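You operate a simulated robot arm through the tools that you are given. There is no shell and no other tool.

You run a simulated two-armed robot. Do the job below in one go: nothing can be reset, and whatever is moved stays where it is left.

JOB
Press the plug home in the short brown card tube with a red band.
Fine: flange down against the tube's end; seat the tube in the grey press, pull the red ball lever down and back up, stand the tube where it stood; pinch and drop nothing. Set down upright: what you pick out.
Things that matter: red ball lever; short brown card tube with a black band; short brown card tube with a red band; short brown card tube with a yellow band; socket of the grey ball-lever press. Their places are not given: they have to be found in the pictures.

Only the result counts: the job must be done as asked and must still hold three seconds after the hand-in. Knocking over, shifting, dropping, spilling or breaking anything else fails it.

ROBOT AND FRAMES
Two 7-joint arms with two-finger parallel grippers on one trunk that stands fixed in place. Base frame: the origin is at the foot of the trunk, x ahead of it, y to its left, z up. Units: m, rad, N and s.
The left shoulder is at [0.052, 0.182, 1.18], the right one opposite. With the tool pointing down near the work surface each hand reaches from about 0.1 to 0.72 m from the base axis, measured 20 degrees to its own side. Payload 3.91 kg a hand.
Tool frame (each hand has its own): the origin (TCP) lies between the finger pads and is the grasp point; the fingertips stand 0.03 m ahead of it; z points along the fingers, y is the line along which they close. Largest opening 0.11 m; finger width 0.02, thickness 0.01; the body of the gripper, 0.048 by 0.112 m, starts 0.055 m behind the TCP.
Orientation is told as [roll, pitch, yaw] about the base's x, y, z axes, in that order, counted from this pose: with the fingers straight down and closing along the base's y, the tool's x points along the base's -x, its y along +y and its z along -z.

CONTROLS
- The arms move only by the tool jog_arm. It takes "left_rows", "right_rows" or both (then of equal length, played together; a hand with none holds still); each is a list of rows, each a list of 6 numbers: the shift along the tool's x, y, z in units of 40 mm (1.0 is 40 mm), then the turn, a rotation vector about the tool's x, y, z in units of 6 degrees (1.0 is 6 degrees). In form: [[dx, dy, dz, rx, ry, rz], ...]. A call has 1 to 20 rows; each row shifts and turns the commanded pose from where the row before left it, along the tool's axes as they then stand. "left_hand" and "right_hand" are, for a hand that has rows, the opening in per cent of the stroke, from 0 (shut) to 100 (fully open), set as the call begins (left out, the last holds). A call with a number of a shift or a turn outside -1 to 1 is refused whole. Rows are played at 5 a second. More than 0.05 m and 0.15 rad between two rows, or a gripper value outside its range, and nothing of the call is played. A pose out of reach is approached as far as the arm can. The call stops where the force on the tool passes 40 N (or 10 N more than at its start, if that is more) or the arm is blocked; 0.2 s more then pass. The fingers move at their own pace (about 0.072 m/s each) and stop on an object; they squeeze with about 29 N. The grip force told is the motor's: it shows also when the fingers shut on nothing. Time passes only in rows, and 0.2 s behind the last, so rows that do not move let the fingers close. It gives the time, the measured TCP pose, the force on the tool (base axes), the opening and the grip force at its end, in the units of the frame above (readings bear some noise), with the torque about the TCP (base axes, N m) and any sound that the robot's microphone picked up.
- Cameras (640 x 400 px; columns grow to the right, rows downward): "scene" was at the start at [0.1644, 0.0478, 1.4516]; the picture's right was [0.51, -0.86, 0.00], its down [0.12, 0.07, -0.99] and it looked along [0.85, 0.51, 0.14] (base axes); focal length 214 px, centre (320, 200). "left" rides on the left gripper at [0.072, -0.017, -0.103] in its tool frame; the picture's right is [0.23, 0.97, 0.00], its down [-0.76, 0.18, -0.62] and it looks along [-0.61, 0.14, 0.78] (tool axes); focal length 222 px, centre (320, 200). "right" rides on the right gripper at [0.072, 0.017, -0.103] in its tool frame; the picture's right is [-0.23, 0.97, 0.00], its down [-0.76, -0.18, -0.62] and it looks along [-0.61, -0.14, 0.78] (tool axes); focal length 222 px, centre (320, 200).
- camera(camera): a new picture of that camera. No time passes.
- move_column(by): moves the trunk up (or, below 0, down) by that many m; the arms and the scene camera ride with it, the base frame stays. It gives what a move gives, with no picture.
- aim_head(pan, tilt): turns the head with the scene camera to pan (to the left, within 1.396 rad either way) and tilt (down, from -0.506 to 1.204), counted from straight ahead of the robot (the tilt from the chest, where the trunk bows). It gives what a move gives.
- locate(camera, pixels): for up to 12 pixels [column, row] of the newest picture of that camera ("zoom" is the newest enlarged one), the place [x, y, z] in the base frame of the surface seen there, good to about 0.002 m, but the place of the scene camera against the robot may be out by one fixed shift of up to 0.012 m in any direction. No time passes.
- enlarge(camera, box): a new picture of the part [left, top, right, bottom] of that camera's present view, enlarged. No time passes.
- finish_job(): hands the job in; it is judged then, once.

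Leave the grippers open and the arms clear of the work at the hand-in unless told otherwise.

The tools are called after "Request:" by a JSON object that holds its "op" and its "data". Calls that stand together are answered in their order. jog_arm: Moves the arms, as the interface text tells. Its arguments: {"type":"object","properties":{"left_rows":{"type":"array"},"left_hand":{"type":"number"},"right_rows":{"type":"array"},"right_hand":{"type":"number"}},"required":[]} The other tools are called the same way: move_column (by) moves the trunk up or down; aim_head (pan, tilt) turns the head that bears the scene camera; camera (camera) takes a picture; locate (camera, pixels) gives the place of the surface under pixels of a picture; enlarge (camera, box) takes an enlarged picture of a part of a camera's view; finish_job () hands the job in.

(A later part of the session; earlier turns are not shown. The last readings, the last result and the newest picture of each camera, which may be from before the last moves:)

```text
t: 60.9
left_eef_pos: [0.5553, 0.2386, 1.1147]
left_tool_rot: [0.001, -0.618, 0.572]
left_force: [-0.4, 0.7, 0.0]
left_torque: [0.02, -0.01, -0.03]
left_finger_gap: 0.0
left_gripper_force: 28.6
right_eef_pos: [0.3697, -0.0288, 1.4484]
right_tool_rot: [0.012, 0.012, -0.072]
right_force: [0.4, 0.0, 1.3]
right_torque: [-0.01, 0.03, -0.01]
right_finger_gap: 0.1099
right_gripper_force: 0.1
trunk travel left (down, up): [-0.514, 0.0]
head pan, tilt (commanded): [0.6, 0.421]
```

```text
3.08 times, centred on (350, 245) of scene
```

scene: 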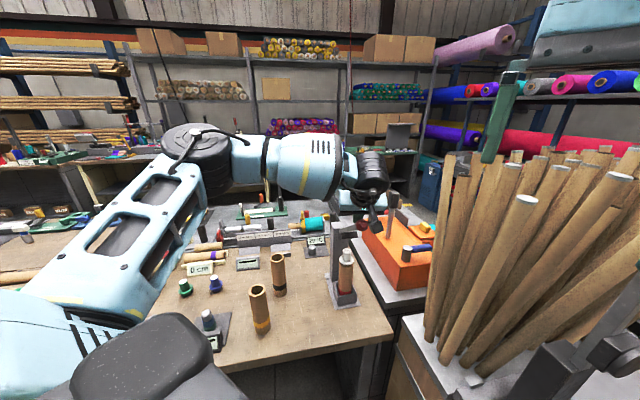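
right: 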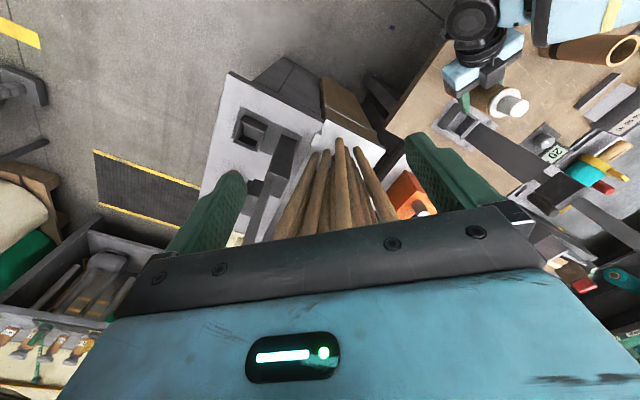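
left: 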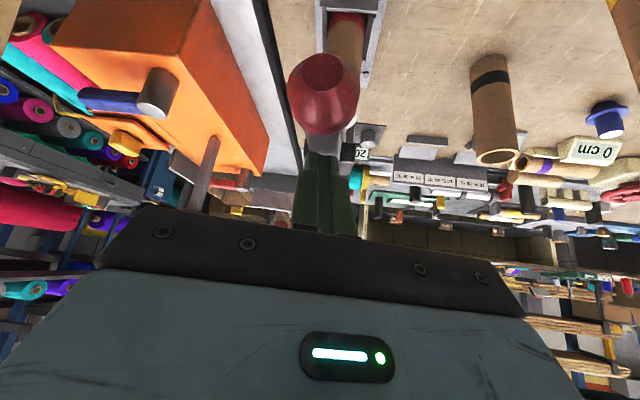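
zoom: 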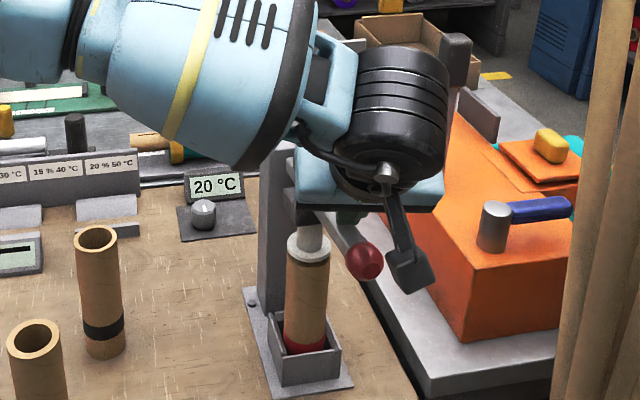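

The shoe is coming close over the plug. Now the last part in small rows, watching for the pressing force.

Request:
{"op": "jog_arm", "data": {"left_rows": [[0.12, -0.006, 0.12, 0, 0, 0], [0.12, -0.006, 0.12, 0, 0, 0]]}}

Request:
{"op": "enlarge", "data": {"camera": "scene", "box": [290, 180, 410, 310]}}

```text
t: 61.5
left_eef_pos: [0.553, 0.2358, 1.1018]
left_tool_rot: [0.0, -0.62, 0.572]
left_force: [0.9, 1.3, 1.4]
left_torque: [0.02, -0.04, -0.01]
left_finger_gap: 0.0
left_gripper_force: 28.9
right_eef_pos: [0.3676, -0.028, 1.4497]
right_tool_rot: [0.012, 0.01, -0.072]
right_force: [-0.4, -0.1, -0.8]
right_torque: [-0.03, 0.0, 0.02]
right_finger_gap: 0.11
right_gripper_force: 0.1
trunk travel left (down, up): [-0.514, 0.0]
head pan, tilt (commanded): [0.6, 0.421]
```

```text
3.08 times, centred on (350, 245) of scene
```

zoom: 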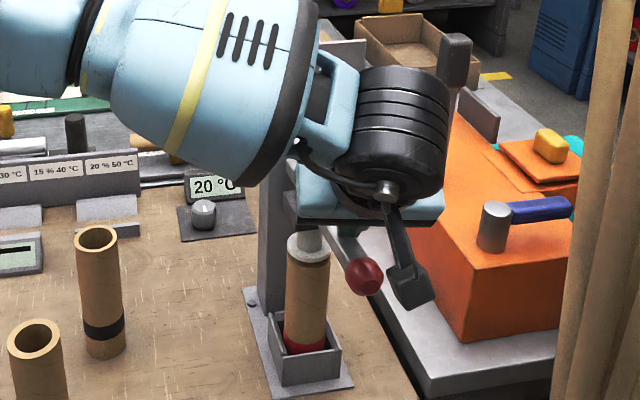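

Ball lower, at about 85°, and still no resistance. Continuing in small rows.

Request:
{"op": "jog_arm", "data": {"left_rows": [[0.09, -0.004, 0.11, 0, 0, 0], [0.09, -0.004, 0.11, 0, 0, 0]]}}

```text
t: 62.1
left_eef_pos: [0.5529, 0.2354, 1.0894]
left_tool_rot: [0.001, -0.62, 0.572]
left_force: [-0.3, -0.1, -0.2]
left_torque: [-0.03, -0.02, 0.04]
left_finger_gap: 0.0
left_gripper_force: 29.7
right_eef_pos: [0.3692, -0.0282, 1.4491]
right_tool_rot: [0.014, 0.011, -0.071]
right_force: [0.5, 0.9, 0.1]
right_torque: [0.01, 0.02, 0.01]
right_finger_gap: 0.11
right_gripper_force: 0.1
trunk travel left (down, up): [-0.514, 0.0]
head pan, tilt (commanded): [0.6, 0.421]
```

Still no force at what would be 88°. I check whether the lever has gone ahead of the fingers.

Request:
{"op": "camera", "data": {"camera": "left"}}

Request:
{"op": "camera", "data": {"camera": "scene"}}

Request:
{"op": "enlarge", "data": {"camera": "scene", "box": [310, 200, 390, 300]}}

Request:
{"op": "locate", "data": {"camera": "left", "pixels": [[322, 80], [322, 110], [322, 60], [345, 40], [335, 150], [322, 140]]}}

```text
taken
```

left: 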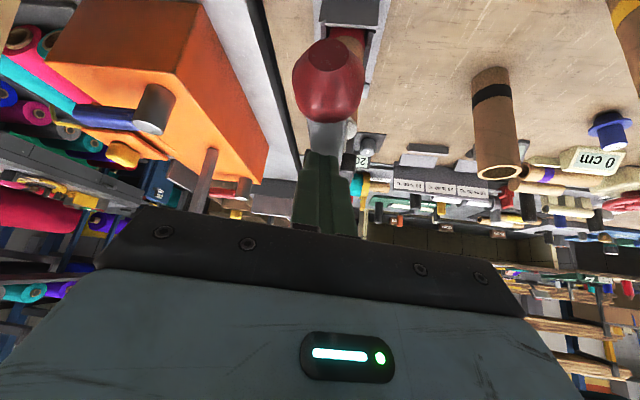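

```text
taken
```

scene: 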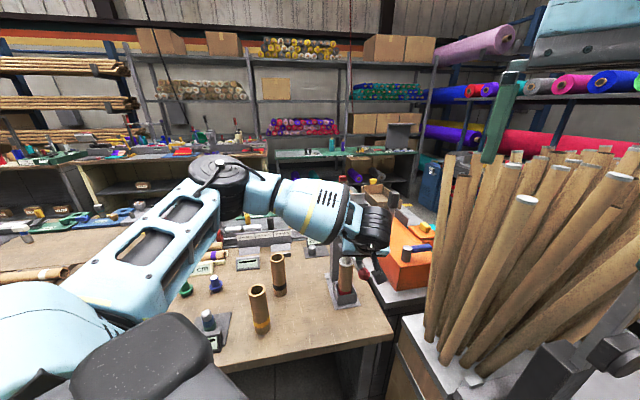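

```text
4.00 times, centred on (350, 250) of scene
```

zoom: 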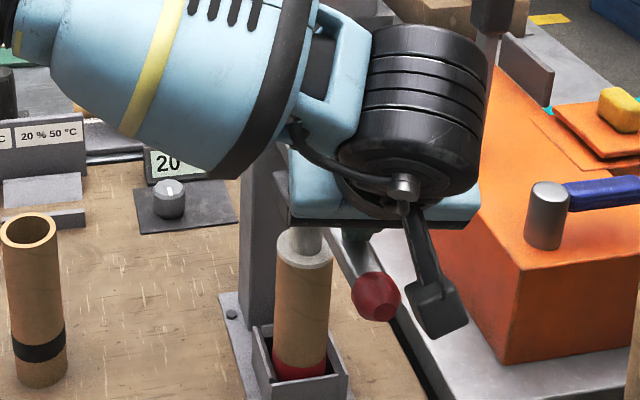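

```text
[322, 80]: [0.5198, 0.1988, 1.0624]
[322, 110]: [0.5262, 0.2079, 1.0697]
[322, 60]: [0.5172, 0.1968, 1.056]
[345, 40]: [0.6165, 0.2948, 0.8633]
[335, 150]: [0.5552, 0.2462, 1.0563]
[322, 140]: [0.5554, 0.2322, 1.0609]
```

The lever is at 88° with the ball at (0.529,0.205,1.052), still in contact with the fingers. I continue pressing down in small rows until the force builds up.

Request:
{"op": "jog_arm", "data": {"left_rows": [[0.07, 0, 0.1, 0, 0, 0], [0.07, 0, 0.1, 0, 0, 0]]}}

```text
t: 62.7
left_eef_pos: [0.5544, 0.2365, 1.0817]
left_tool_rot: [0.0, -0.62, 0.572]
left_force: [0.0, 0.1, 0.6]
left_torque: [0.04, -0.01, -0.01]
left_finger_gap: 0.0001
left_gripper_force: 29.3
right_eef_pos: [0.3691, -0.0279, 1.4482]
right_tool_rot: [0.015, 0.011, -0.072]
right_force: [0.1, -0.3, 0.6]
right_torque: [0.01, 0.02, 0.0]
right_finger_gap: 0.1099
right_gripper_force: 0.0
trunk travel left (down, up): [-0.514, 0.0]
head pan, tilt (commanded): [0.6, 0.421]
```

Still free. Continuing.

Request:
{"op": "jog_arm", "data": {"left_rows": [[0.07, 0, 0.1, 0, 0, 0], [0.07, 0, 0.1, 0, 0, 0]]}}

Request:
{"op": "camera", "data": {"camera": "left"}}

Request:
{"op": "enlarge", "data": {"camera": "scene", "box": [310, 200, 390, 300]}}

```text
t: 63.3
left_eef_pos: [0.553, 0.2354, 1.0793]
left_tool_rot: [-0.01, -0.631, 0.577]
left_force: [5.5, -2.2, 25.3]
left_torque: [0.05, -0.37, 0.23]
left_finger_gap: 0.0
left_gripper_force: 28.8
right_eef_pos: [0.366, -0.0285, 1.4511]
right_tool_rot: [0.016, 0.007, -0.071]
right_force: [0.7, 0.5, -0.6]
right_torque: [0.03, -0.02, -0.01]
right_finger_gap: 0.1099
right_gripper_force: 0.2
trunk travel left (down, up): [-0.514, 0.0]
head pan, tilt (commanded): [0.6, 0.421]
```

```text
taken
```

left: 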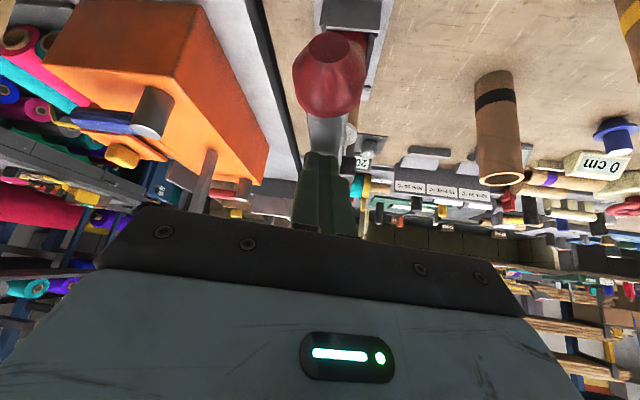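

```text
4.00 times, centred on (350, 250) of scene
```

zoom: 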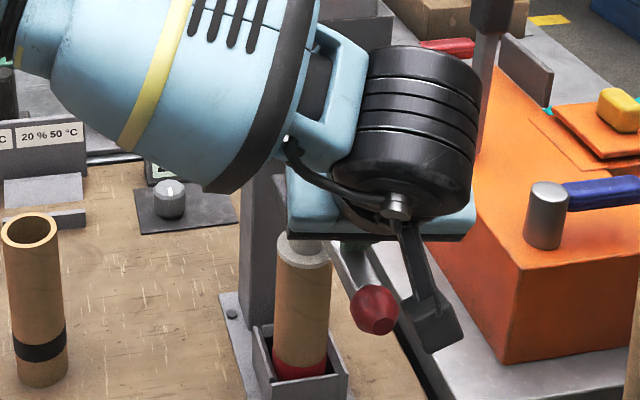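

Now there's 25 N of resistance at about 91°, so the shoe bears on the plug. A little more push to seat it fully.

Request:
{"op": "jog_arm", "data": {"left_rows": [[0.04, 0, 0.055, 0, 0, 0], [0.04, 0, 0.055, 0, 0, 0], [0.02, 0, 0.03, 0, 0, 0]]}}

```text
t: 63.9
left_eef_pos: [0.5531, 0.2363, 1.0795]
left_tool_rot: [-0.024, -0.636, 0.584]
left_force: [-5.3, -3.1, 20.8]
left_torque: [0.0, 0.02, 0.13]
left_finger_gap: 0.0
left_gripper_force: 28.2
left hand out of reach, approached as far as the arm can: row 1
right_eef_pos: [0.3657, -0.0288, 1.4477]
right_tool_rot: [0.016, 0.009, -0.074]
right_force: [-0.6, 0.3, -0.4]
right_torque: [0.01, -0.01, 0.0]
right_finger_gap: 0.1102
right_gripper_force: 0.1
trunk travel left (down, up): [-0.514, 0.0]
head pan, tilt (commanded): [0.6, 0.421]
stopped in row 2 (left hand): the force on the tool passed its limit at 41 N (the readings are from after the stop); the commanded pose is now the measured one
```

41 N peak and no further travel, so the lever is at its hard stop on the plug. Now I lift the hand off the rod, up and to the left, to see the plug and check that the lever stays.

Request:
{"op": "jog_arm", "data": {"left_rows": [[-0.3, 0, -0.42, 0, 0, 0], [-0.4, 0.2, -0.56, 0, 0, 0], [-0.5, 0.6, -0.7, 0, 0, 0], [-0.5, 0.7, -0.7, 0, 0, 0], [-0.2, 0.7, -0.3, 0, 0, 0]]}}

Request:
{"op": "camera", "data": {"camera": "left"}}

Request:
{"op": "camera", "data": {"camera": "scene"}}

Request:
{"op": "enlarge", "data": {"camera": "scene", "box": [300, 190, 400, 310]}}

```text
t: 65.0
left_eef_pos: [0.5072, 0.3143, 1.2047]
left_tool_rot: [-0.015, -0.63, 0.58]
left_force: [-0.6, 0.4, 0.4]
left_torque: [0.0, 0.02, -0.04]
left_finger_gap: 0.0
left_gripper_force: 28.9
right_eef_pos: [0.3671, -0.0274, 1.449]
right_tool_rot: [0.015, 0.01, -0.072]
right_force: [0.1, 0.4, 0.3]
right_torque: [0.01, 0.01, 0.01]
right_finger_gap: 0.1097
right_gripper_force: 0.0
trunk travel left (down, up): [-0.514, 0.0]
head pan, tilt (commanded): [0.6, 0.421]
```

```text
taken
```

left: 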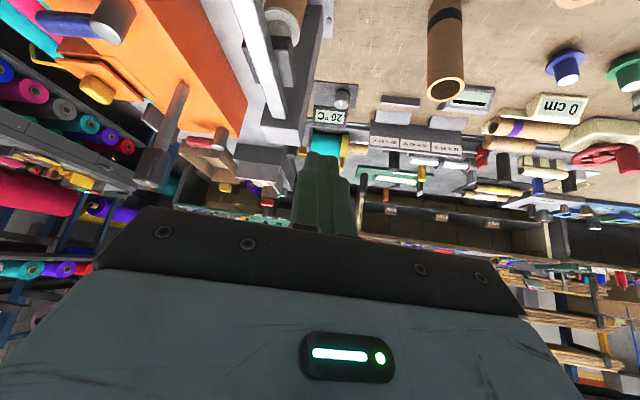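

```text
taken
```

scene: 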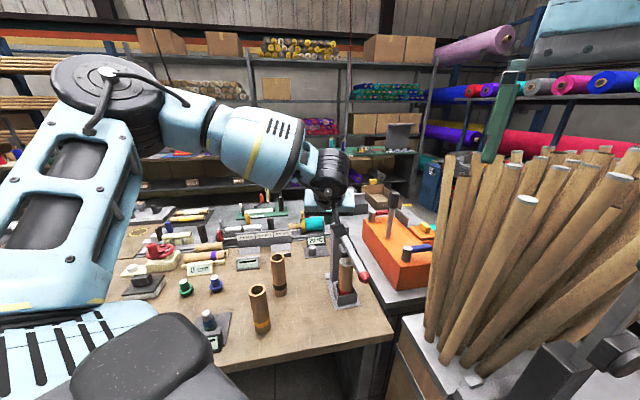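

```text
3.33 times, centred on (350, 250) of scene
```

zoom: 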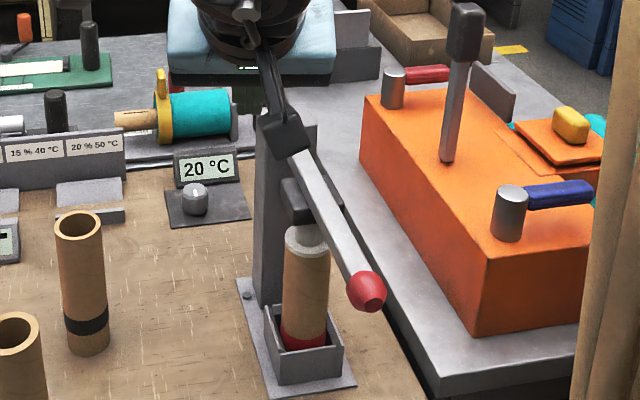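

The lever stays down with its shoe on the plug, and the flange appears to sit right on the tube's end. Locating the flange, ball and rod.

Request:
{"op": "locate", "data": {"camera": "zoom", "pixels": [[296, 244], [305, 252], [305, 262], [366, 290], [366, 278], [340, 235], [325, 210], [300, 195], [320, 245], [305, 300]]}}

Request:
{"op": "enlarge", "data": {"camera": "scene", "box": [325, 235, 365, 285]}}

```text
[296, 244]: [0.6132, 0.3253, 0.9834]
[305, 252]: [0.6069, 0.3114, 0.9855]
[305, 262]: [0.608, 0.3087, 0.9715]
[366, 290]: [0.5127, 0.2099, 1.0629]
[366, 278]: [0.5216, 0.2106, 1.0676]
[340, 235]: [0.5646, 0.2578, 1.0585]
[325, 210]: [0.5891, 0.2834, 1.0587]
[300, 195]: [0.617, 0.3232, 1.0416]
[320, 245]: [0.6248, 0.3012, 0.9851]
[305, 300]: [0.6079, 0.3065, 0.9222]
```

```text
8.00 times, centred on (345, 260) of scene
```

zoom: 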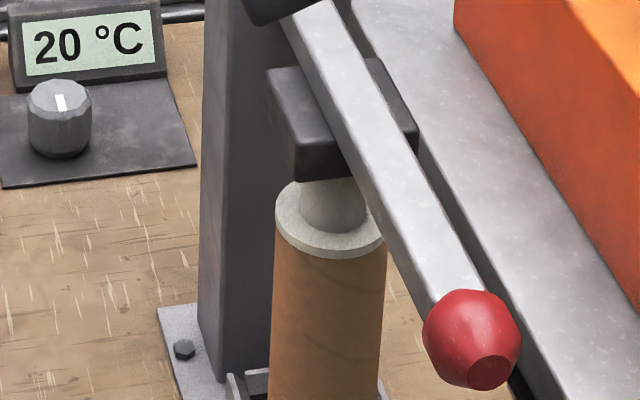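

The close view shows the flange flat on the tube's end with no gap, about 9 mm lower than before, so the plug is home. Now the lever must go back up. I lower the trunk 0.1 m again, since the arm works best there for this height; the left hand has free air below.

Request:
{"op": "move_column", "data": {"by": -0.08}}

Request:
{"op": "camera", "data": {"camera": "left"}}

Request:
{"op": "camera", "data": {"camera": "scene"}}

```text
t: 66.2
left_eef_pos: [0.5051, 0.312, 1.1272]
left_tool_rot: [-0.016, -0.633, 0.581]
left_force: [0.2, 1.0, -0.4]
left_torque: [0.02, 0.02, -0.03]
left_finger_gap: 0.0
left_gripper_force: 29.5
right_eef_pos: [0.367, -0.0274, 1.3693]
right_tool_rot: [0.014, 0.009, -0.072]
right_force: [0.2, -0.4, 0.2]
right_torque: [0.0, -0.03, -0.02]
right_finger_gap: 0.11
right_gripper_force: 0.0
trunk travel left (down, up): [-0.434, 0.08]
head pan, tilt (commanded): [0.6, 0.421]
```

```text
taken
```

left: 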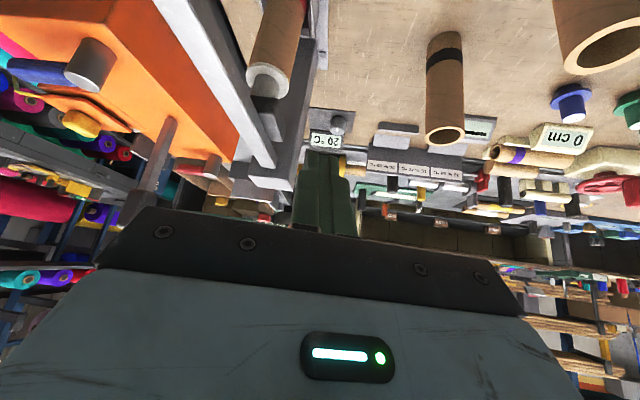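

```text
taken
```

scene: 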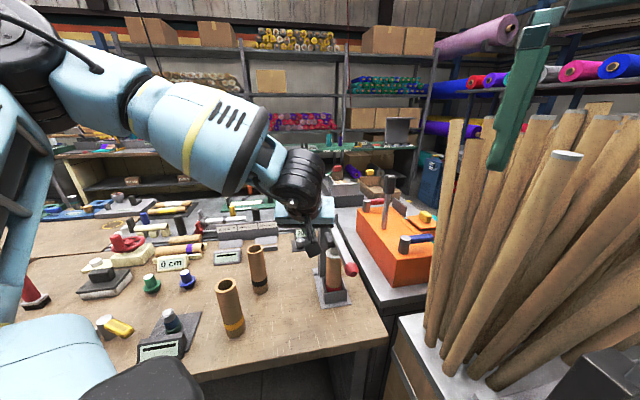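

The trunk move was clean. Now I reorient the hand to go under the ball: pitch to 60° (fingers nearly level) and yaw to 22°, in place.

Request:
{"op": "jog_arm", "data": {"left_rows": [[0, 0, 0, 0, -1, 0], [0, 0, 0, 0, -1, 0], [0, 0, 0, 0, -1, 0], [0, 0, 0, 0, -1, 0], [0, 0, 0, 0.8, 0, 0.46], [0, 0, 0, 0.8, 0, 0.46]]}}

Request:
{"op": "camera", "data": {"camera": "left"}}

```text
t: 67.6
left_eef_pos: [0.5056, 0.3128, 1.1256]
left_tool_rot: [-0.023, -1.051, 0.398]
left_force: [0.1, -0.3, -0.5]
left_torque: [0.0, 0.02, -0.03]
left_finger_gap: 0.0002
left_gripper_force: 29.2
right_eef_pos: [0.3682, -0.029, 1.3694]
right_tool_rot: [0.015, 0.01, -0.073]
right_force: [-0.4, -0.3, 0.3]
right_torque: [-0.05, 0.02, 0.0]
right_finger_gap: 0.11
right_gripper_force: 0.0
trunk travel left (down, up): [-0.434, 0.08]
head pan, tilt (commanded): [0.6, 0.421]
```

```text
taken
```

left: 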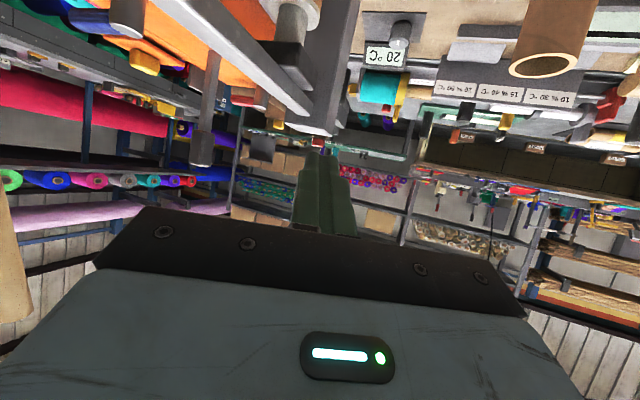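

Now β=60°, yaw 23°. I move down beside the lever, to about (0.470,0.284,1.013), left of and below the ball.

Request:
{"op": "jog_arm", "data": {"left_rows": [[0.748, -0.08, 0.111, 0, 0, 0], [0.748, -0.08, 0.111, 0, 0, 0], [0.748, -0.08, 0.111, 0, 0, 0], [0.748, -0.08, 0.111, 0, 0, 0]]}}

Request:
{"op": "camera", "data": {"camera": "left"}}

Request:
{"op": "camera", "data": {"camera": "scene"}}

```text
t: 68.6
left_eef_pos: [0.468, 0.2819, 1.0121]
left_tool_rot: [-0.026, -1.051, 0.401]
left_force: [0.2, 0.3, 0.0]
left_torque: [-0.01, 0.02, -0.03]
left_finger_gap: 0.0002
left_gripper_force: 29.2
right_eef_pos: [0.3698, -0.0272, 1.3686]
right_tool_rot: [0.012, 0.013, -0.073]
right_force: [0.7, -0.1, 0.0]
right_torque: [0.02, 0.0, -0.03]
right_finger_gap: 0.1099
right_gripper_force: 0.0
trunk travel left (down, up): [-0.434, 0.08]
head pan, tilt (commanded): [0.6, 0.421]
```

```text
taken
```

left: 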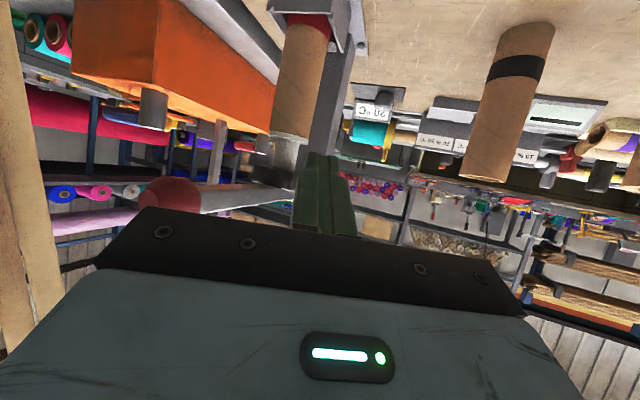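

```text
taken
```

scene: 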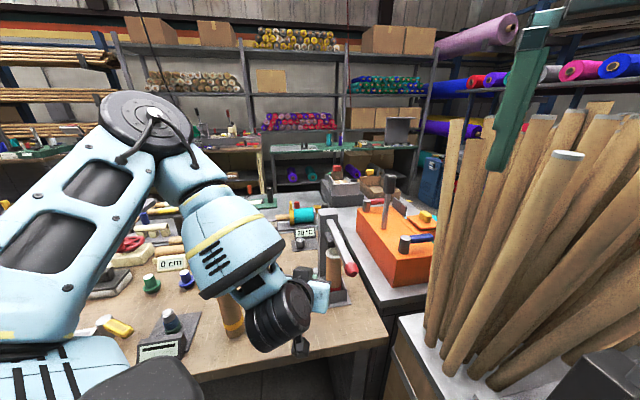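

The ball is visible at (168,195) in the hand view, with the rod running to the post. Locating the ball to be sure of its height.

Request:
{"op": "locate", "data": {"camera": "left", "pixels": [[168, 195], [168, 180], [150, 192], [188, 195], [225, 195], [225, 182], [290, 140], [285, 155]]}}

Request:
{"op": "enlarge", "data": {"camera": "left", "box": [130, 100, 340, 220]}}

```text
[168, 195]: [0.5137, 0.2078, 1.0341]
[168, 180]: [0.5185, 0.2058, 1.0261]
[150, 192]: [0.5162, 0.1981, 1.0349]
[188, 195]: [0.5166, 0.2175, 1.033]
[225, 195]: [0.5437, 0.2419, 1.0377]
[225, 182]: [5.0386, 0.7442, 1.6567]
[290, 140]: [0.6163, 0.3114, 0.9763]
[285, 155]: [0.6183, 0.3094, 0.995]
```

```text
3.05 times, centred on (235, 160) of left
```

zoom: 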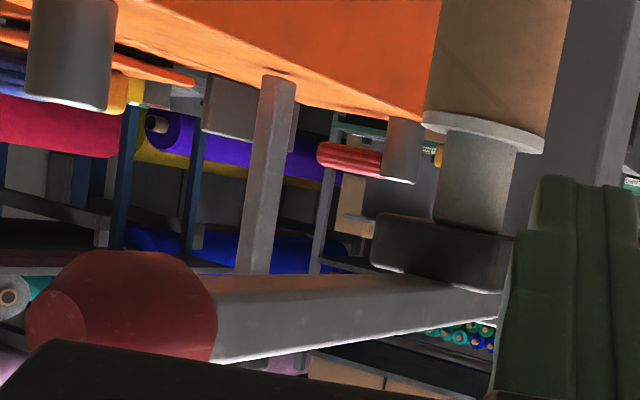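

Excellent view: upside down, the flange sits tight on the tube's end. Ball centre is (0.527,0.2075,1.0375). I slide the shut fingers to the right, under the ball, with 7 mm clearance.

Request:
{"op": "jog_arm", "data": {"left_rows": [[-0.013, -0.747, 0.023, 0, 0, 0], [-0.013, -0.747, 0.023, 0, 0, 0], [-0.013, -0.747, 0.023, 0, 0, 0]]}}

Request:
{"op": "camera", "data": {"camera": "left"}}

```text
t: 69.4
left_eef_pos: [0.5041, 0.2001, 1.0144]
left_tool_rot: [-0.023, -1.05, 0.398]
left_force: [0.7, -0.1, -0.4]
left_torque: [-0.04, 0.04, 0.0]
left_finger_gap: 0.0
left_gripper_force: 28.9
right_eef_pos: [0.3691, -0.0285, 1.3686]
right_tool_rot: [0.014, 0.01, -0.072]
right_force: [-0.1, -0.1, 0.4]
right_torque: [0.02, 0.02, 0.02]
right_finger_gap: 0.1101
right_gripper_force: 0.1
trunk travel left (down, up): [-0.434, 0.08]
head pan, tilt (commanded): [0.6, 0.421]
```

```text
taken
```

left: 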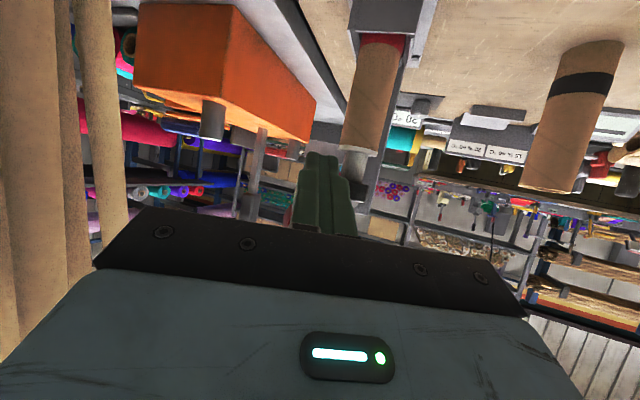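

The fingers are right under the ball. I lift up into contact and follow the arc upward, to about 70° first.

Request:
{"op": "jog_arm", "data": {"left_rows": [[-0.174, 0, -0.1, 0, 0, 0], [-0.51, 0.017, -0.243, 0, 0, 0], [-0.51, 0.017, -0.243, 0, 0, 0], [-0.492, 0.05, -0.141, 0, 0, 0], [-0.492, 0.05, -0.141, 0, 0, 0]]}}

Request:
{"op": "camera", "data": {"camera": "scene"}}

Request:
{"op": "enlarge", "data": {"camera": "scene", "box": [290, 180, 400, 310]}}

```text
t: 70.6
left_eef_pos: [0.5158, 0.2115, 1.109]
left_tool_rot: [-0.024, -1.054, 0.4]
left_force: [-0.8, -0.7, -1.9]
left_torque: [-0.01, 0.01, -0.01]
left_finger_gap: 0.0002
left_gripper_force: 28.6
right_eef_pos: [0.3677, -0.0272, 1.3694]
right_tool_rot: [0.014, 0.01, -0.071]
right_force: [0.3, -0.5, 0.1]
right_torque: [-0.01, 0.03, 0.02]
right_finger_gap: 0.1101
right_gripper_force: 0.0
trunk travel left (down, up): [-0.434, 0.08]
head pan, tilt (commanded): [0.6, 0.421]
```

```text
taken
```

scene: 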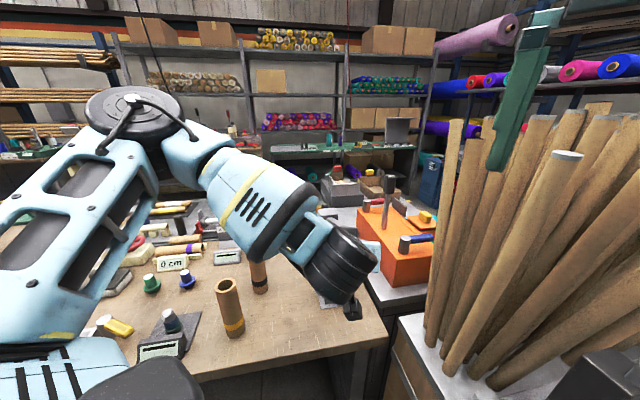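

```text
3.08 times, centred on (345, 245) of scene
```

zoom: 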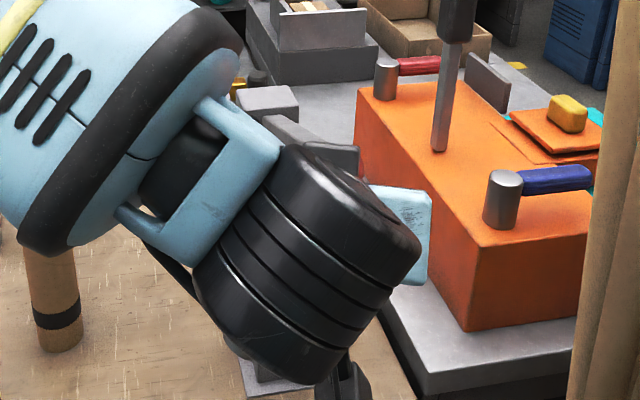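

Little force, and it's following the arc. The lever is hidden behind the hand in this view, so I continue to about 50°.

Request:
{"op": "jog_arm", "data": {"left_rows": [[-0.505, 0.082, -0.056, 0, 0, 0], [-0.505, 0.082, -0.056, 0, 0, 0], [-0.501, 0.112, 0.027, 0, 0, 0], [-0.501, 0.112, 0.027, 0, 0, 0]]}}

Request:
{"op": "camera", "data": {"camera": "left"}}

Request:
{"op": "camera", "data": {"camera": "scene"}}

```text
t: 71.6
left_eef_pos: [0.5424, 0.2403, 1.1805]
left_tool_rot: [-0.025, -1.051, 0.4]
left_force: [-0.3, -1.3, -2.9]
left_torque: [-0.02, 0.09, -0.03]
left_finger_gap: 0.0
left_gripper_force: 28.9
right_eef_pos: [0.3684, -0.0275, 1.3683]
right_tool_rot: [0.015, 0.01, -0.072]
right_force: [0.5, 0.2, 0.4]
right_torque: [0.01, 0.04, 0.01]
right_finger_gap: 0.1101
right_gripper_force: 0.0
trunk travel left (down, up): [-0.434, 0.08]
head pan, tilt (commanded): [0.6, 0.421]
```

```text
taken
```

left: 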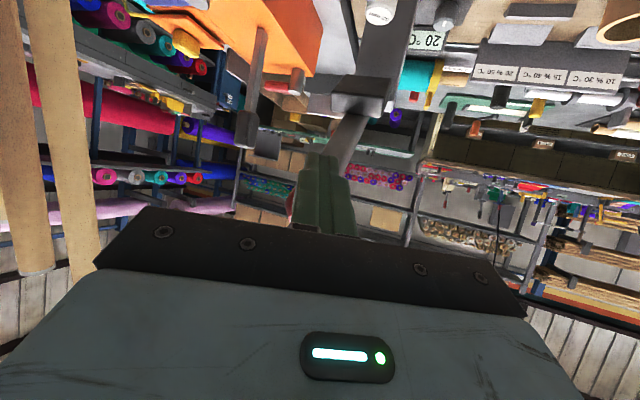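

```text
taken
```

scene: 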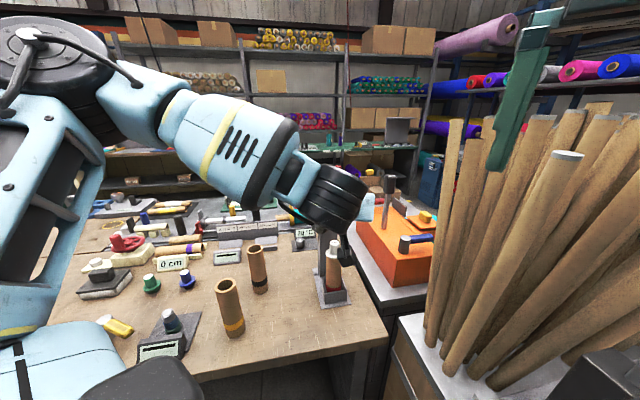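

The lever is rising with the fingers, and the tube with plug is visible again at (335,260). Continuing to about 30°.

Request:
{"op": "jog_arm", "data": {"left_rows": [[-0.484, 0.138, 0.112, 0, 0, 0], [-0.484, 0.138, 0.112, 0, 0, 0], [-0.45, 0.159, 0.191, 0, 0, 0], [-0.45, 0.159, 0.191, 0, 0, 0]]}}

Request:
{"op": "camera", "data": {"camera": "left"}}

Request:
{"op": "camera", "data": {"camera": "scene"}}

```text
t: 72.6
left_eef_pos: [0.5898, 0.2847, 1.2316]
left_tool_rot: [-0.02, -1.052, 0.395]
left_force: [-0.9, -2.0, -0.3]
left_torque: [-0.01, 0.0, -0.04]
left_finger_gap: 0.0
left_gripper_force: 29.1
right_eef_pos: [0.3681, -0.0288, 1.3689]
right_tool_rot: [0.016, 0.012, -0.07]
right_force: [-0.1, 0.1, -0.4]
right_torque: [0.01, 0.03, 0.0]
right_finger_gap: 0.1102
right_gripper_force: 0.0
trunk travel left (down, up): [-0.434, 0.08]
head pan, tilt (commanded): [0.6, 0.421]
```

```text
taken
```

left: 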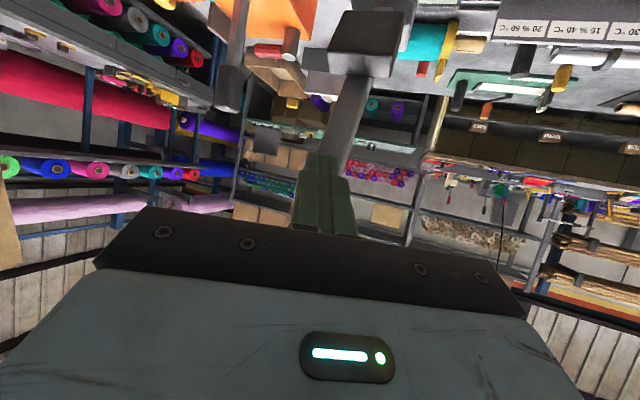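

```text
taken
```

scene: 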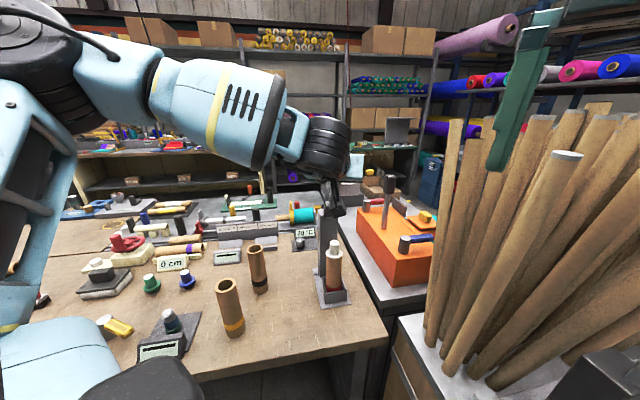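

On plan at (0.590,0.285,1.232). From here the fingertip bears on the rod just below the ball, lever at about 27°. I keep pushing along the arc to about 7°.

Request:
{"op": "jog_arm", "data": {"left_rows": [[-0.366, 0.158, 0.237, 0, 0, 0], [-0.366, 0.158, 0.237, 0, 0, 0], [-0.313, 0.169, 0.296, 0, 0, 0], [-0.313, 0.169, 0.296, 0, 0, 0]]}}

Request:
{"op": "camera", "data": {"camera": "left"}}

Request:
{"op": "camera", "data": {"camera": "scene"}}

```text
t: 73.6
left_eef_pos: [0.6395, 0.3353, 1.2577]
left_tool_rot: [-0.023, -1.05, 0.397]
left_force: [0.0, 0.0, -1.4]
left_torque: [0.07, -0.1, 0.0]
left_finger_gap: 0.0001
left_gripper_force: 29.1
right_eef_pos: [0.3689, -0.0263, 1.369]
right_tool_rot: [0.014, 0.011, -0.072]
right_force: [0.0, -0.3, 0.5]
right_torque: [0.02, 0.0, 0.01]
right_finger_gap: 0.1099
right_gripper_force: 0.1
trunk travel left (down, up): [-0.434, 0.08]
head pan, tilt (commanded): [0.6, 0.421]
```

```text
taken
```

left: 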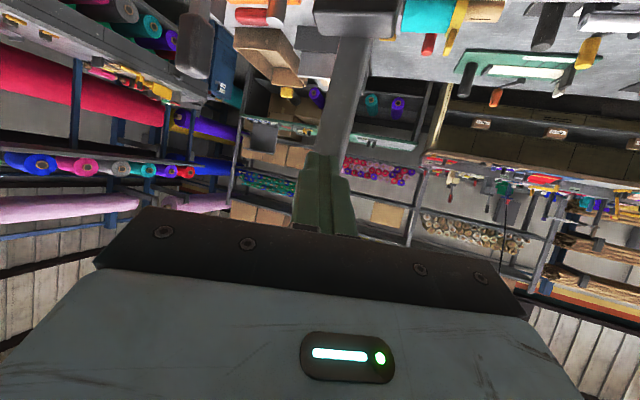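

```text
taken
```

scene: 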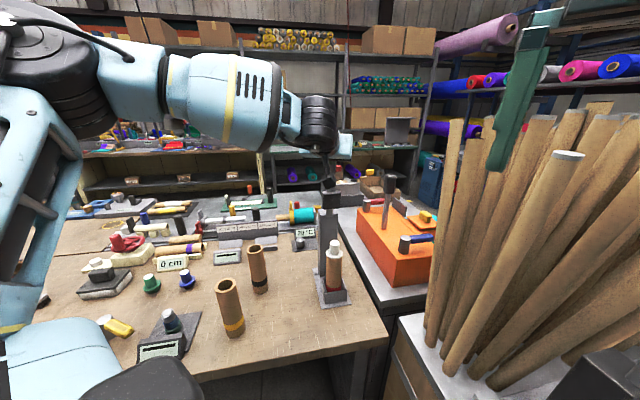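

Nearly up. The last 26 mm in two gentle rows.

Request:
{"op": "jog_arm", "data": {"left_rows": [[-0.185, 0.123, 0.24, 0, 0, 0], [-0.15, 0.1, 0.2, 0, 0, 0]]}}

Request:
{"op": "camera", "data": {"camera": "left"}}

Request:
{"op": "locate", "data": {"camera": "left", "pixels": [[340, 120], [345, 90], [350, 60], [355, 20], [340, 15]]}}

```text
t: 74.2
left_eef_pos: [0.6559, 0.3517, 1.26]
left_tool_rot: [-0.022, -1.054, 0.397]
left_force: [-1.7, 0.3, 1.1]
left_torque: [0.02, 0.0, 0.02]
left_finger_gap: 0.0002
left_gripper_force: 29.0
right_eef_pos: [0.3676, -0.0279, 1.3686]
right_tool_rot: [0.016, 0.012, -0.072]
right_force: [-0.4, 0.5, -0.4]
right_torque: [-0.01, -0.02, 0.0]
right_finger_gap: 0.1098
right_gripper_force: 0.0
trunk travel left (down, up): [-0.434, 0.08]
head pan, tilt (commanded): [0.6, 0.421]
```

```text
taken
```

left: 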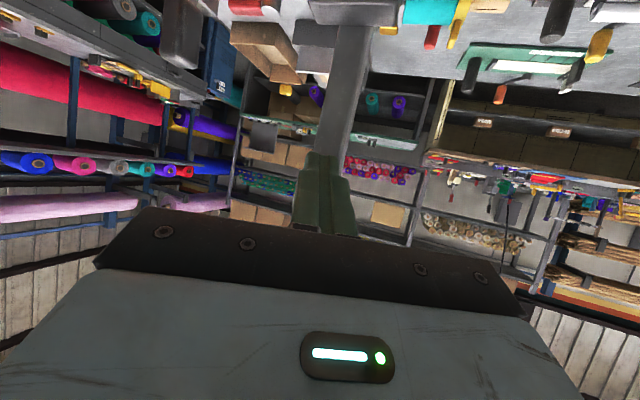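

```text
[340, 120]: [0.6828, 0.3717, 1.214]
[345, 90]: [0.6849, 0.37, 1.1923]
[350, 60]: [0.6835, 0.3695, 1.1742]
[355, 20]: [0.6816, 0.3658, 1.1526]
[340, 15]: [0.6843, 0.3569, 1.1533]
```

The rod face reads (0.683,0.371) all along its height, exactly as at the start, so the lever is upright again. I back the hand straight away from it.

Request:
{"op": "jog_arm", "data": {"left_rows": [[0.3, 0, -0.5, 0, 0, 0], [0.414, 0, -0.723, 0, 0, 0], [0.414, 0, -0.723, 0, 0, 0]]}}

Request:
{"op": "camera", "data": {"camera": "left"}}

Request:
{"op": "camera", "data": {"camera": "scene"}}

Request:
{"op": "enlarge", "data": {"camera": "scene", "box": [280, 120, 380, 320]}}

```text
t: 75.0
left_eef_pos: [0.5674, 0.3179, 1.2607]
left_tool_rot: [-0.023, -1.053, 0.397]
left_force: [0.4, -0.3, -0.8]
left_torque: [0.02, -0.03, 0.0]
left_finger_gap: 0.0001
left_gripper_force: 28.8
right_eef_pos: [0.3665, -0.0281, 1.3686]
right_tool_rot: [0.015, 0.01, -0.07]
right_force: [-0.1, -0.3, -0.6]
right_torque: [0.0, -0.03, 0.01]
right_finger_gap: 0.1099
right_gripper_force: 0.1
trunk travel left (down, up): [-0.434, 0.08]
head pan, tilt (commanded): [0.6, 0.421]
```

```text
taken
```

left: 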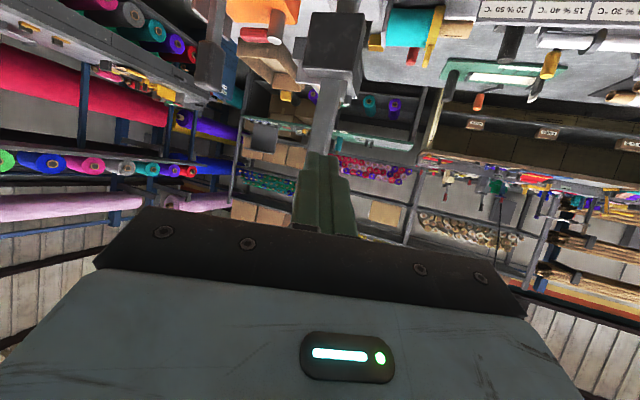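

```text
taken
```

scene: 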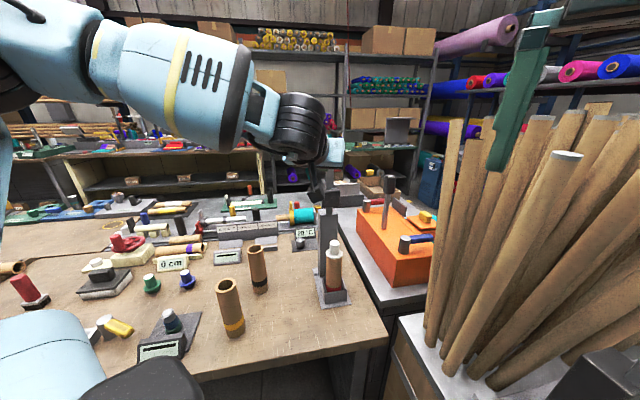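

```text
2.00 times, centred on (330, 220) of scene
```

zoom: 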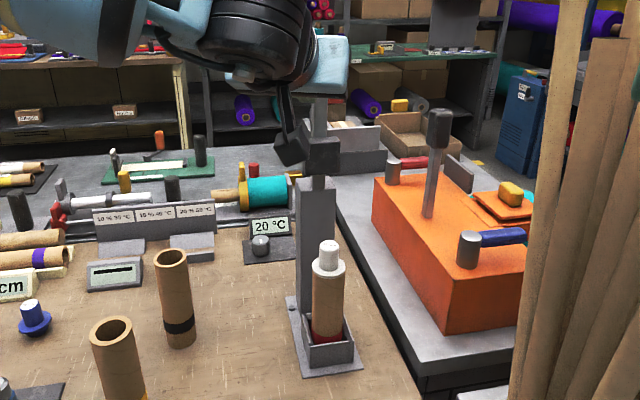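

The tube stands in the socket with the plug flush, lever upright. I open the fingers and bring the hand down to a standoff in front of the tube.

Request:
{"op": "jog_arm", "data": {"left_rows": [[0.853, -0.101, 0.282, 0, 0, 0], [0.853, -0.101, 0.282, 0, 0, 0], [0.853, -0.101, 0.282, 0, 0, 0], [0.853, -0.101, 0.282, 0, 0, 0], [0.853, -0.101, 0.282, 0, 0, 0], [0.853, -0.101, 0.282, 0, 0, 0], [0.853, -0.101, 0.282, 0, 0, 0]], "left_hand": 80}}

Request:
{"op": "move_column", "data": {"by": -0.03}}

Request:
{"op": "camera", "data": {"camera": "left"}}

Request:
{"op": "camera", "data": {"camera": "scene"}}

```text
t: 76.6
left_eef_pos: [0.5382, 0.2671, 1.014]
left_tool_rot: [-0.024, -1.051, 0.401]
left_force: [-0.2, 0.5, -0.1]
left_torque: [0.02, 0.0, -0.01]
left_finger_gap: 0.0882
left_gripper_force: 0.0
right_eef_pos: [0.3692, -0.0281, 1.368]
right_tool_rot: [0.014, 0.009, -0.073]
right_force: [-0.3, 0.7, 0.0]
right_torque: [0.0, 0.03, -0.01]
right_finger_gap: 0.1098
right_gripper_force: 0.0
trunk travel left (down, up): [-0.434, 0.08]
head pan, tilt (commanded): [0.6, 0.421]
```

```text
t: 77.4
left_eef_pos: [0.5372, 0.2681, 0.9827]
left_tool_rot: [-0.023, -1.051, 0.399]
left_force: [1.3, 0.3, -0.1]
left_torque: [-0.01, 0.04, 0.0]
left_finger_gap: 0.0878
left_gripper_force: 0.1
right_eef_pos: [0.3696, -0.029, 1.3378]
right_tool_rot: [0.014, 0.009, -0.079]
right_force: [24.8, 1.8, -3.2]
right_torque: [-0.33, 2.51, -0.73]
right_finger_gap: 0.11
right_gripper_force: 0.0
trunk travel left (down, up): [-0.404, 0.11]
head pan, tilt (commanded): [0.6, 0.421]
```

```text
taken
```

left: 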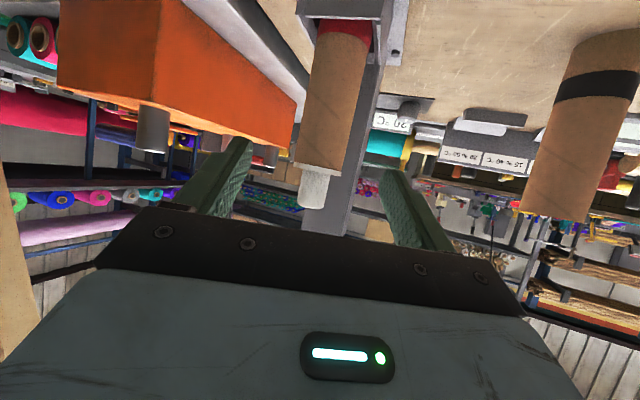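

```text
taken
```

scene: 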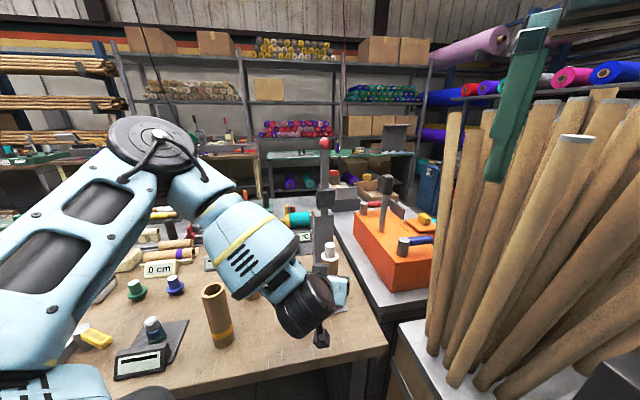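

The ball is upright at (325,143). The head presses the right hand a bit again, so I raise the head slightly. Then I locate the tube and plug from the hand camera.

Request:
{"op": "aim_head", "data": {"pan": 0.6, "tilt": 0.35}}

Request:
{"op": "locate", "data": {"camera": "left", "pixels": [[330, 100], [308, 100], [352, 100], [333, 60], [318, 60], [358, 60], [325, 140], [305, 140], [347, 140], [318, 168], [300, 167], [338, 168]]}}

Request:
{"op": "enlarge", "data": {"camera": "left", "box": [270, 20, 400, 220]}}

```text
t: 78.0
left_eef_pos: [0.5374, 0.2685, 0.9828]
left_tool_rot: [-0.024, -1.05, 0.397]
left_force: [-0.3, 1.4, -0.1]
left_torque: [-0.02, -0.03, 0.03]
left_finger_gap: 0.0881
left_gripper_force: 0.1
right_eef_pos: [0.3675, -0.0285, 1.34]
right_tool_rot: [0.015, 0.009, -0.067]
right_force: [0.6, -0.2, 0.0]
right_torque: [-0.02, 0.02, -0.03]
right_finger_gap: 0.11
right_gripper_force: 0.0
trunk travel left (down, up): [-0.404, 0.11]
head pan, tilt (commanded): [0.6, 0.351]
```

```text
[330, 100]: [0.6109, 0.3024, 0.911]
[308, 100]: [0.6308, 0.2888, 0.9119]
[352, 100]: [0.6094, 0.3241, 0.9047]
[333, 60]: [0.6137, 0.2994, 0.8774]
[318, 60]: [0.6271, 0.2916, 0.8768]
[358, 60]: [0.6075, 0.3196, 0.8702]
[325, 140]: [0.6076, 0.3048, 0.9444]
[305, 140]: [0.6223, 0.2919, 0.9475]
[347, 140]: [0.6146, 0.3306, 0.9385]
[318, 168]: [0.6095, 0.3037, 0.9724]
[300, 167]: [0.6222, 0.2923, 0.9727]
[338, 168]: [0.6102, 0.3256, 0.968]
```

```text
2.00 times, centred on (335, 120) of left
```

zoom: 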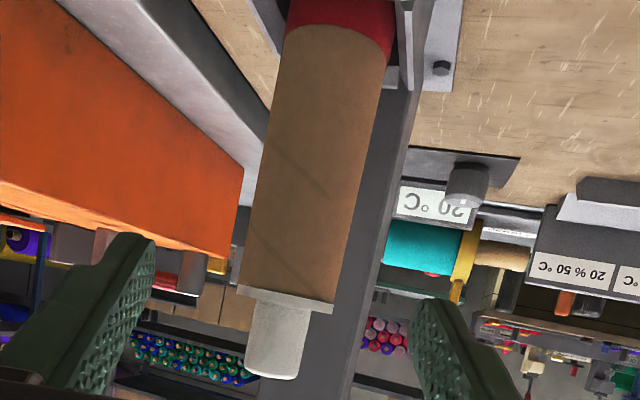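

The flange sits tight on the tube's end in this view. The tube axis is at (0.6322,0.3142). I move in along the finger direction so the grasp point reaches it at z≈0.925.

Request:
{"op": "jog_arm", "data": {"left_rows": [[-0.005, 0.05, 0.5, 0, 0, 0], [-0.005, 0.05, 0.6, 0, 0, 0], [-0.005, 0.036, 0.65, 0, 0, 0], [-0.005, 0, 0.65, 0, 0, 0], [-0.004, 0, 0.554, 0, 0, 0]]}}

Request:
{"op": "camera", "data": {"camera": "left"}}

```text
t: 79.2
left_eef_pos: [0.6317, 0.3146, 0.9252]
left_tool_rot: [-0.024, -1.051, 0.399]
left_force: [-0.7, 0.0, -0.6]
left_torque: [-0.02, -0.03, 0.0]
left_finger_gap: 0.0881
left_gripper_force: 0.0
right_eef_pos: [0.3676, -0.0277, 1.3397]
right_tool_rot: [0.015, 0.009, -0.071]
right_force: [0.2, -0.3, 0.3]
right_torque: [0.01, 0.04, 0.0]
right_finger_gap: 0.1098
right_gripper_force: 0.1
trunk travel left (down, up): [-0.404, 0.11]
head pan, tilt (commanded): [0.6, 0.351]
```

```text
taken
```

left: 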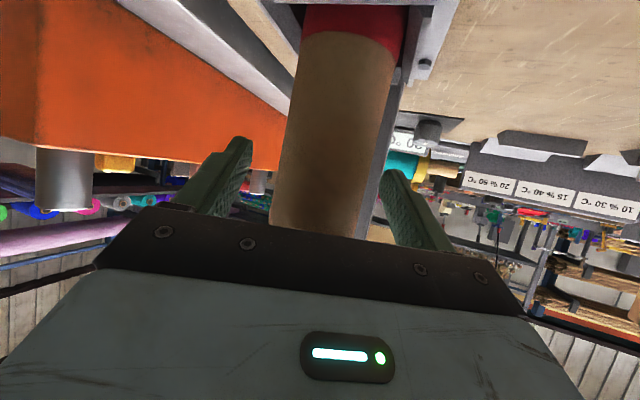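

Centred on the tube (column 321). The hand has a 1.4° roll; I take that out so the tube stays upright in the grip, then close.

Request:
{"op": "jog_arm", "data": {"left_rows": [[0, 0, 0, -0.23, 0, 0], [0, 0, 0, 0, 0, 0]]}}

Request:
{"op": "jog_arm", "data": {"left_rows": [[0, 0, 0, 0, 0, 0], [0, 0, 0, 0, 0, 0], [0, 0, 0, 0, 0, 0], [0, 0, 0, 0, 0, 0]], "left_hand": 30}}

```text
t: 79.8
left_eef_pos: [0.631, 0.3131, 0.9241]
left_tool_rot: [0.0, -1.05, 0.4]
left_force: [0.6, 0.7, -0.3]
left_torque: [0.0, 0.03, 0.01]
left_finger_gap: 0.0882
left_gripper_force: 0.1
right_eef_pos: [0.3681, -0.0289, 1.3392]
right_tool_rot: [0.015, 0.01, -0.072]
right_force: [0.6, -0.5, 0.5]
right_torque: [0.01, -0.01, 0.0]
right_finger_gap: 0.11
right_gripper_force: 0.1
trunk travel left (down, up): [-0.404, 0.11]
head pan, tilt (commanded): [0.6, 0.351]
```

```text
t: 80.8
left_eef_pos: [0.6311, 0.3125, 0.9244]
left_tool_rot: [0.003, -1.051, 0.396]
left_force: [-0.3, 1.6, -0.5]
left_torque: [0.04, 0.03, -0.01]
left_finger_gap: 0.0493
left_gripper_force: 29.3
right_eef_pos: [0.3684, -0.0281, 1.338]
right_tool_rot: [0.015, 0.011, -0.072]
right_force: [-0.7, -0.6, -0.6]
right_torque: [-0.03, 0.01, -0.01]
right_finger_gap: 0.1099
right_gripper_force: 0.0
trunk travel left (down, up): [-0.404, 0.11]
head pan, tilt (commanded): [0.6, 0.351]
```

Gripped, gap 0.0493. Lifting straight up 75 mm out of the socket.

Request:
{"op": "jog_arm", "data": {"left_rows": [[-0.2, 0, -0.114, 0, 0, 0], [-0.35, 0, -0.2, 0, 0, 0], [-0.36, 0, -0.206, 0, 0, 0], [-0.36, 0, -0.206, 0, 0, 0], [-0.36, 0, -0.206, 0, 0, 0]]}}

Request:
{"op": "camera", "data": {"camera": "left"}}

Request:
{"op": "camera", "data": {"camera": "scene"}}

```text
t: 82.0
left_eef_pos: [0.6349, 0.3105, 1.0002]
left_tool_rot: [0.002, -1.051, 0.397]
left_force: [-1.1, -0.2, -0.6]
left_torque: [-0.01, 0.01, -0.02]
left_finger_gap: 0.0493
left_gripper_force: 28.7
right_eef_pos: [0.3679, -0.0282, 1.3384]
right_tool_rot: [0.013, 0.012, -0.071]
right_force: [0.1, 0.0, 0.5]
right_torque: [0.01, 0.03, -0.02]
right_finger_gap: 0.1097
right_gripper_force: 0.1
trunk travel left (down, up): [-0.404, 0.11]
head pan, tilt (commanded): [0.6, 0.351]
```

```text
taken
```

left: 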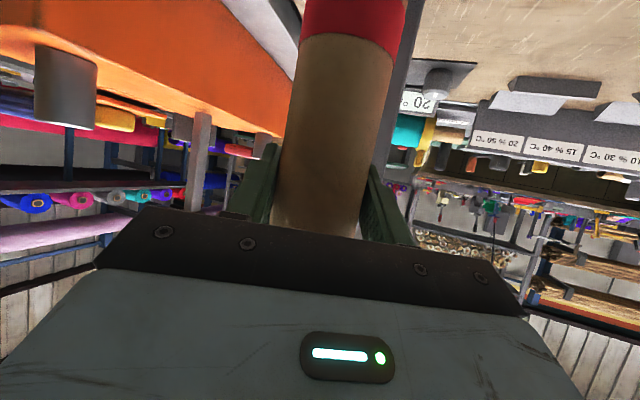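

```text
taken
```

scene: 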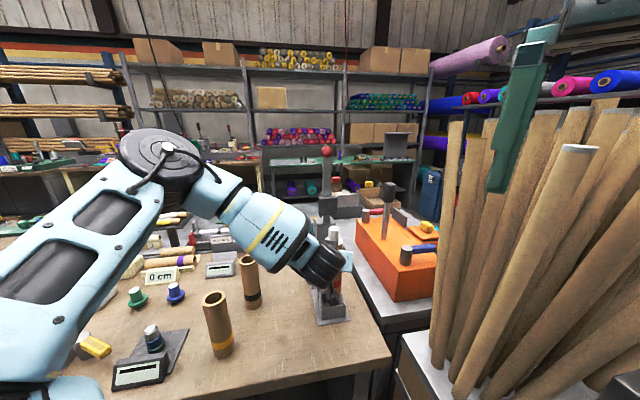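

Checking that the tube is fully out of the socket.

Request:
{"op": "enlarge", "data": {"camera": "scene", "box": [290, 200, 380, 340]}}

Request:
{"op": "locate", "data": {"camera": "left", "pixels": [[340, 100], [310, 100], [372, 100], [345, 50], [305, 50], [385, 50], [350, 15], [310, 15], [395, 15]]}}

```text
2.86 times, centred on (335, 270) of scene
```

zoom: 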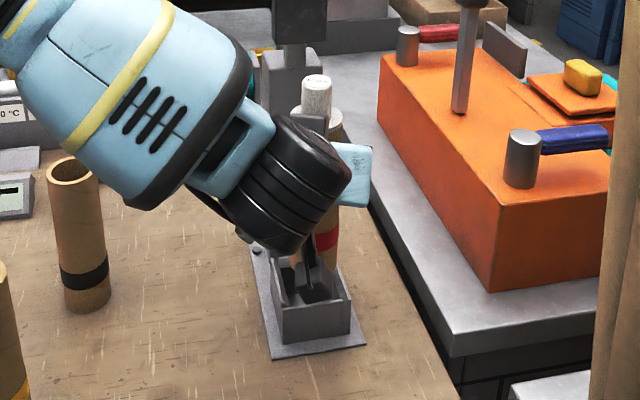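

```text
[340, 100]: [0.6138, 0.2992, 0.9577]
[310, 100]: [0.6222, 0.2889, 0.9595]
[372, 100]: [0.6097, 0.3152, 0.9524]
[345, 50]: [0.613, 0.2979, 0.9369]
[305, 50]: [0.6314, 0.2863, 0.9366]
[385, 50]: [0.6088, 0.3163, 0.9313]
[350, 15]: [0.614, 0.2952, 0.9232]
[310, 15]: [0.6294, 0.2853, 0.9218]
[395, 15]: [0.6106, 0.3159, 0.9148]
```

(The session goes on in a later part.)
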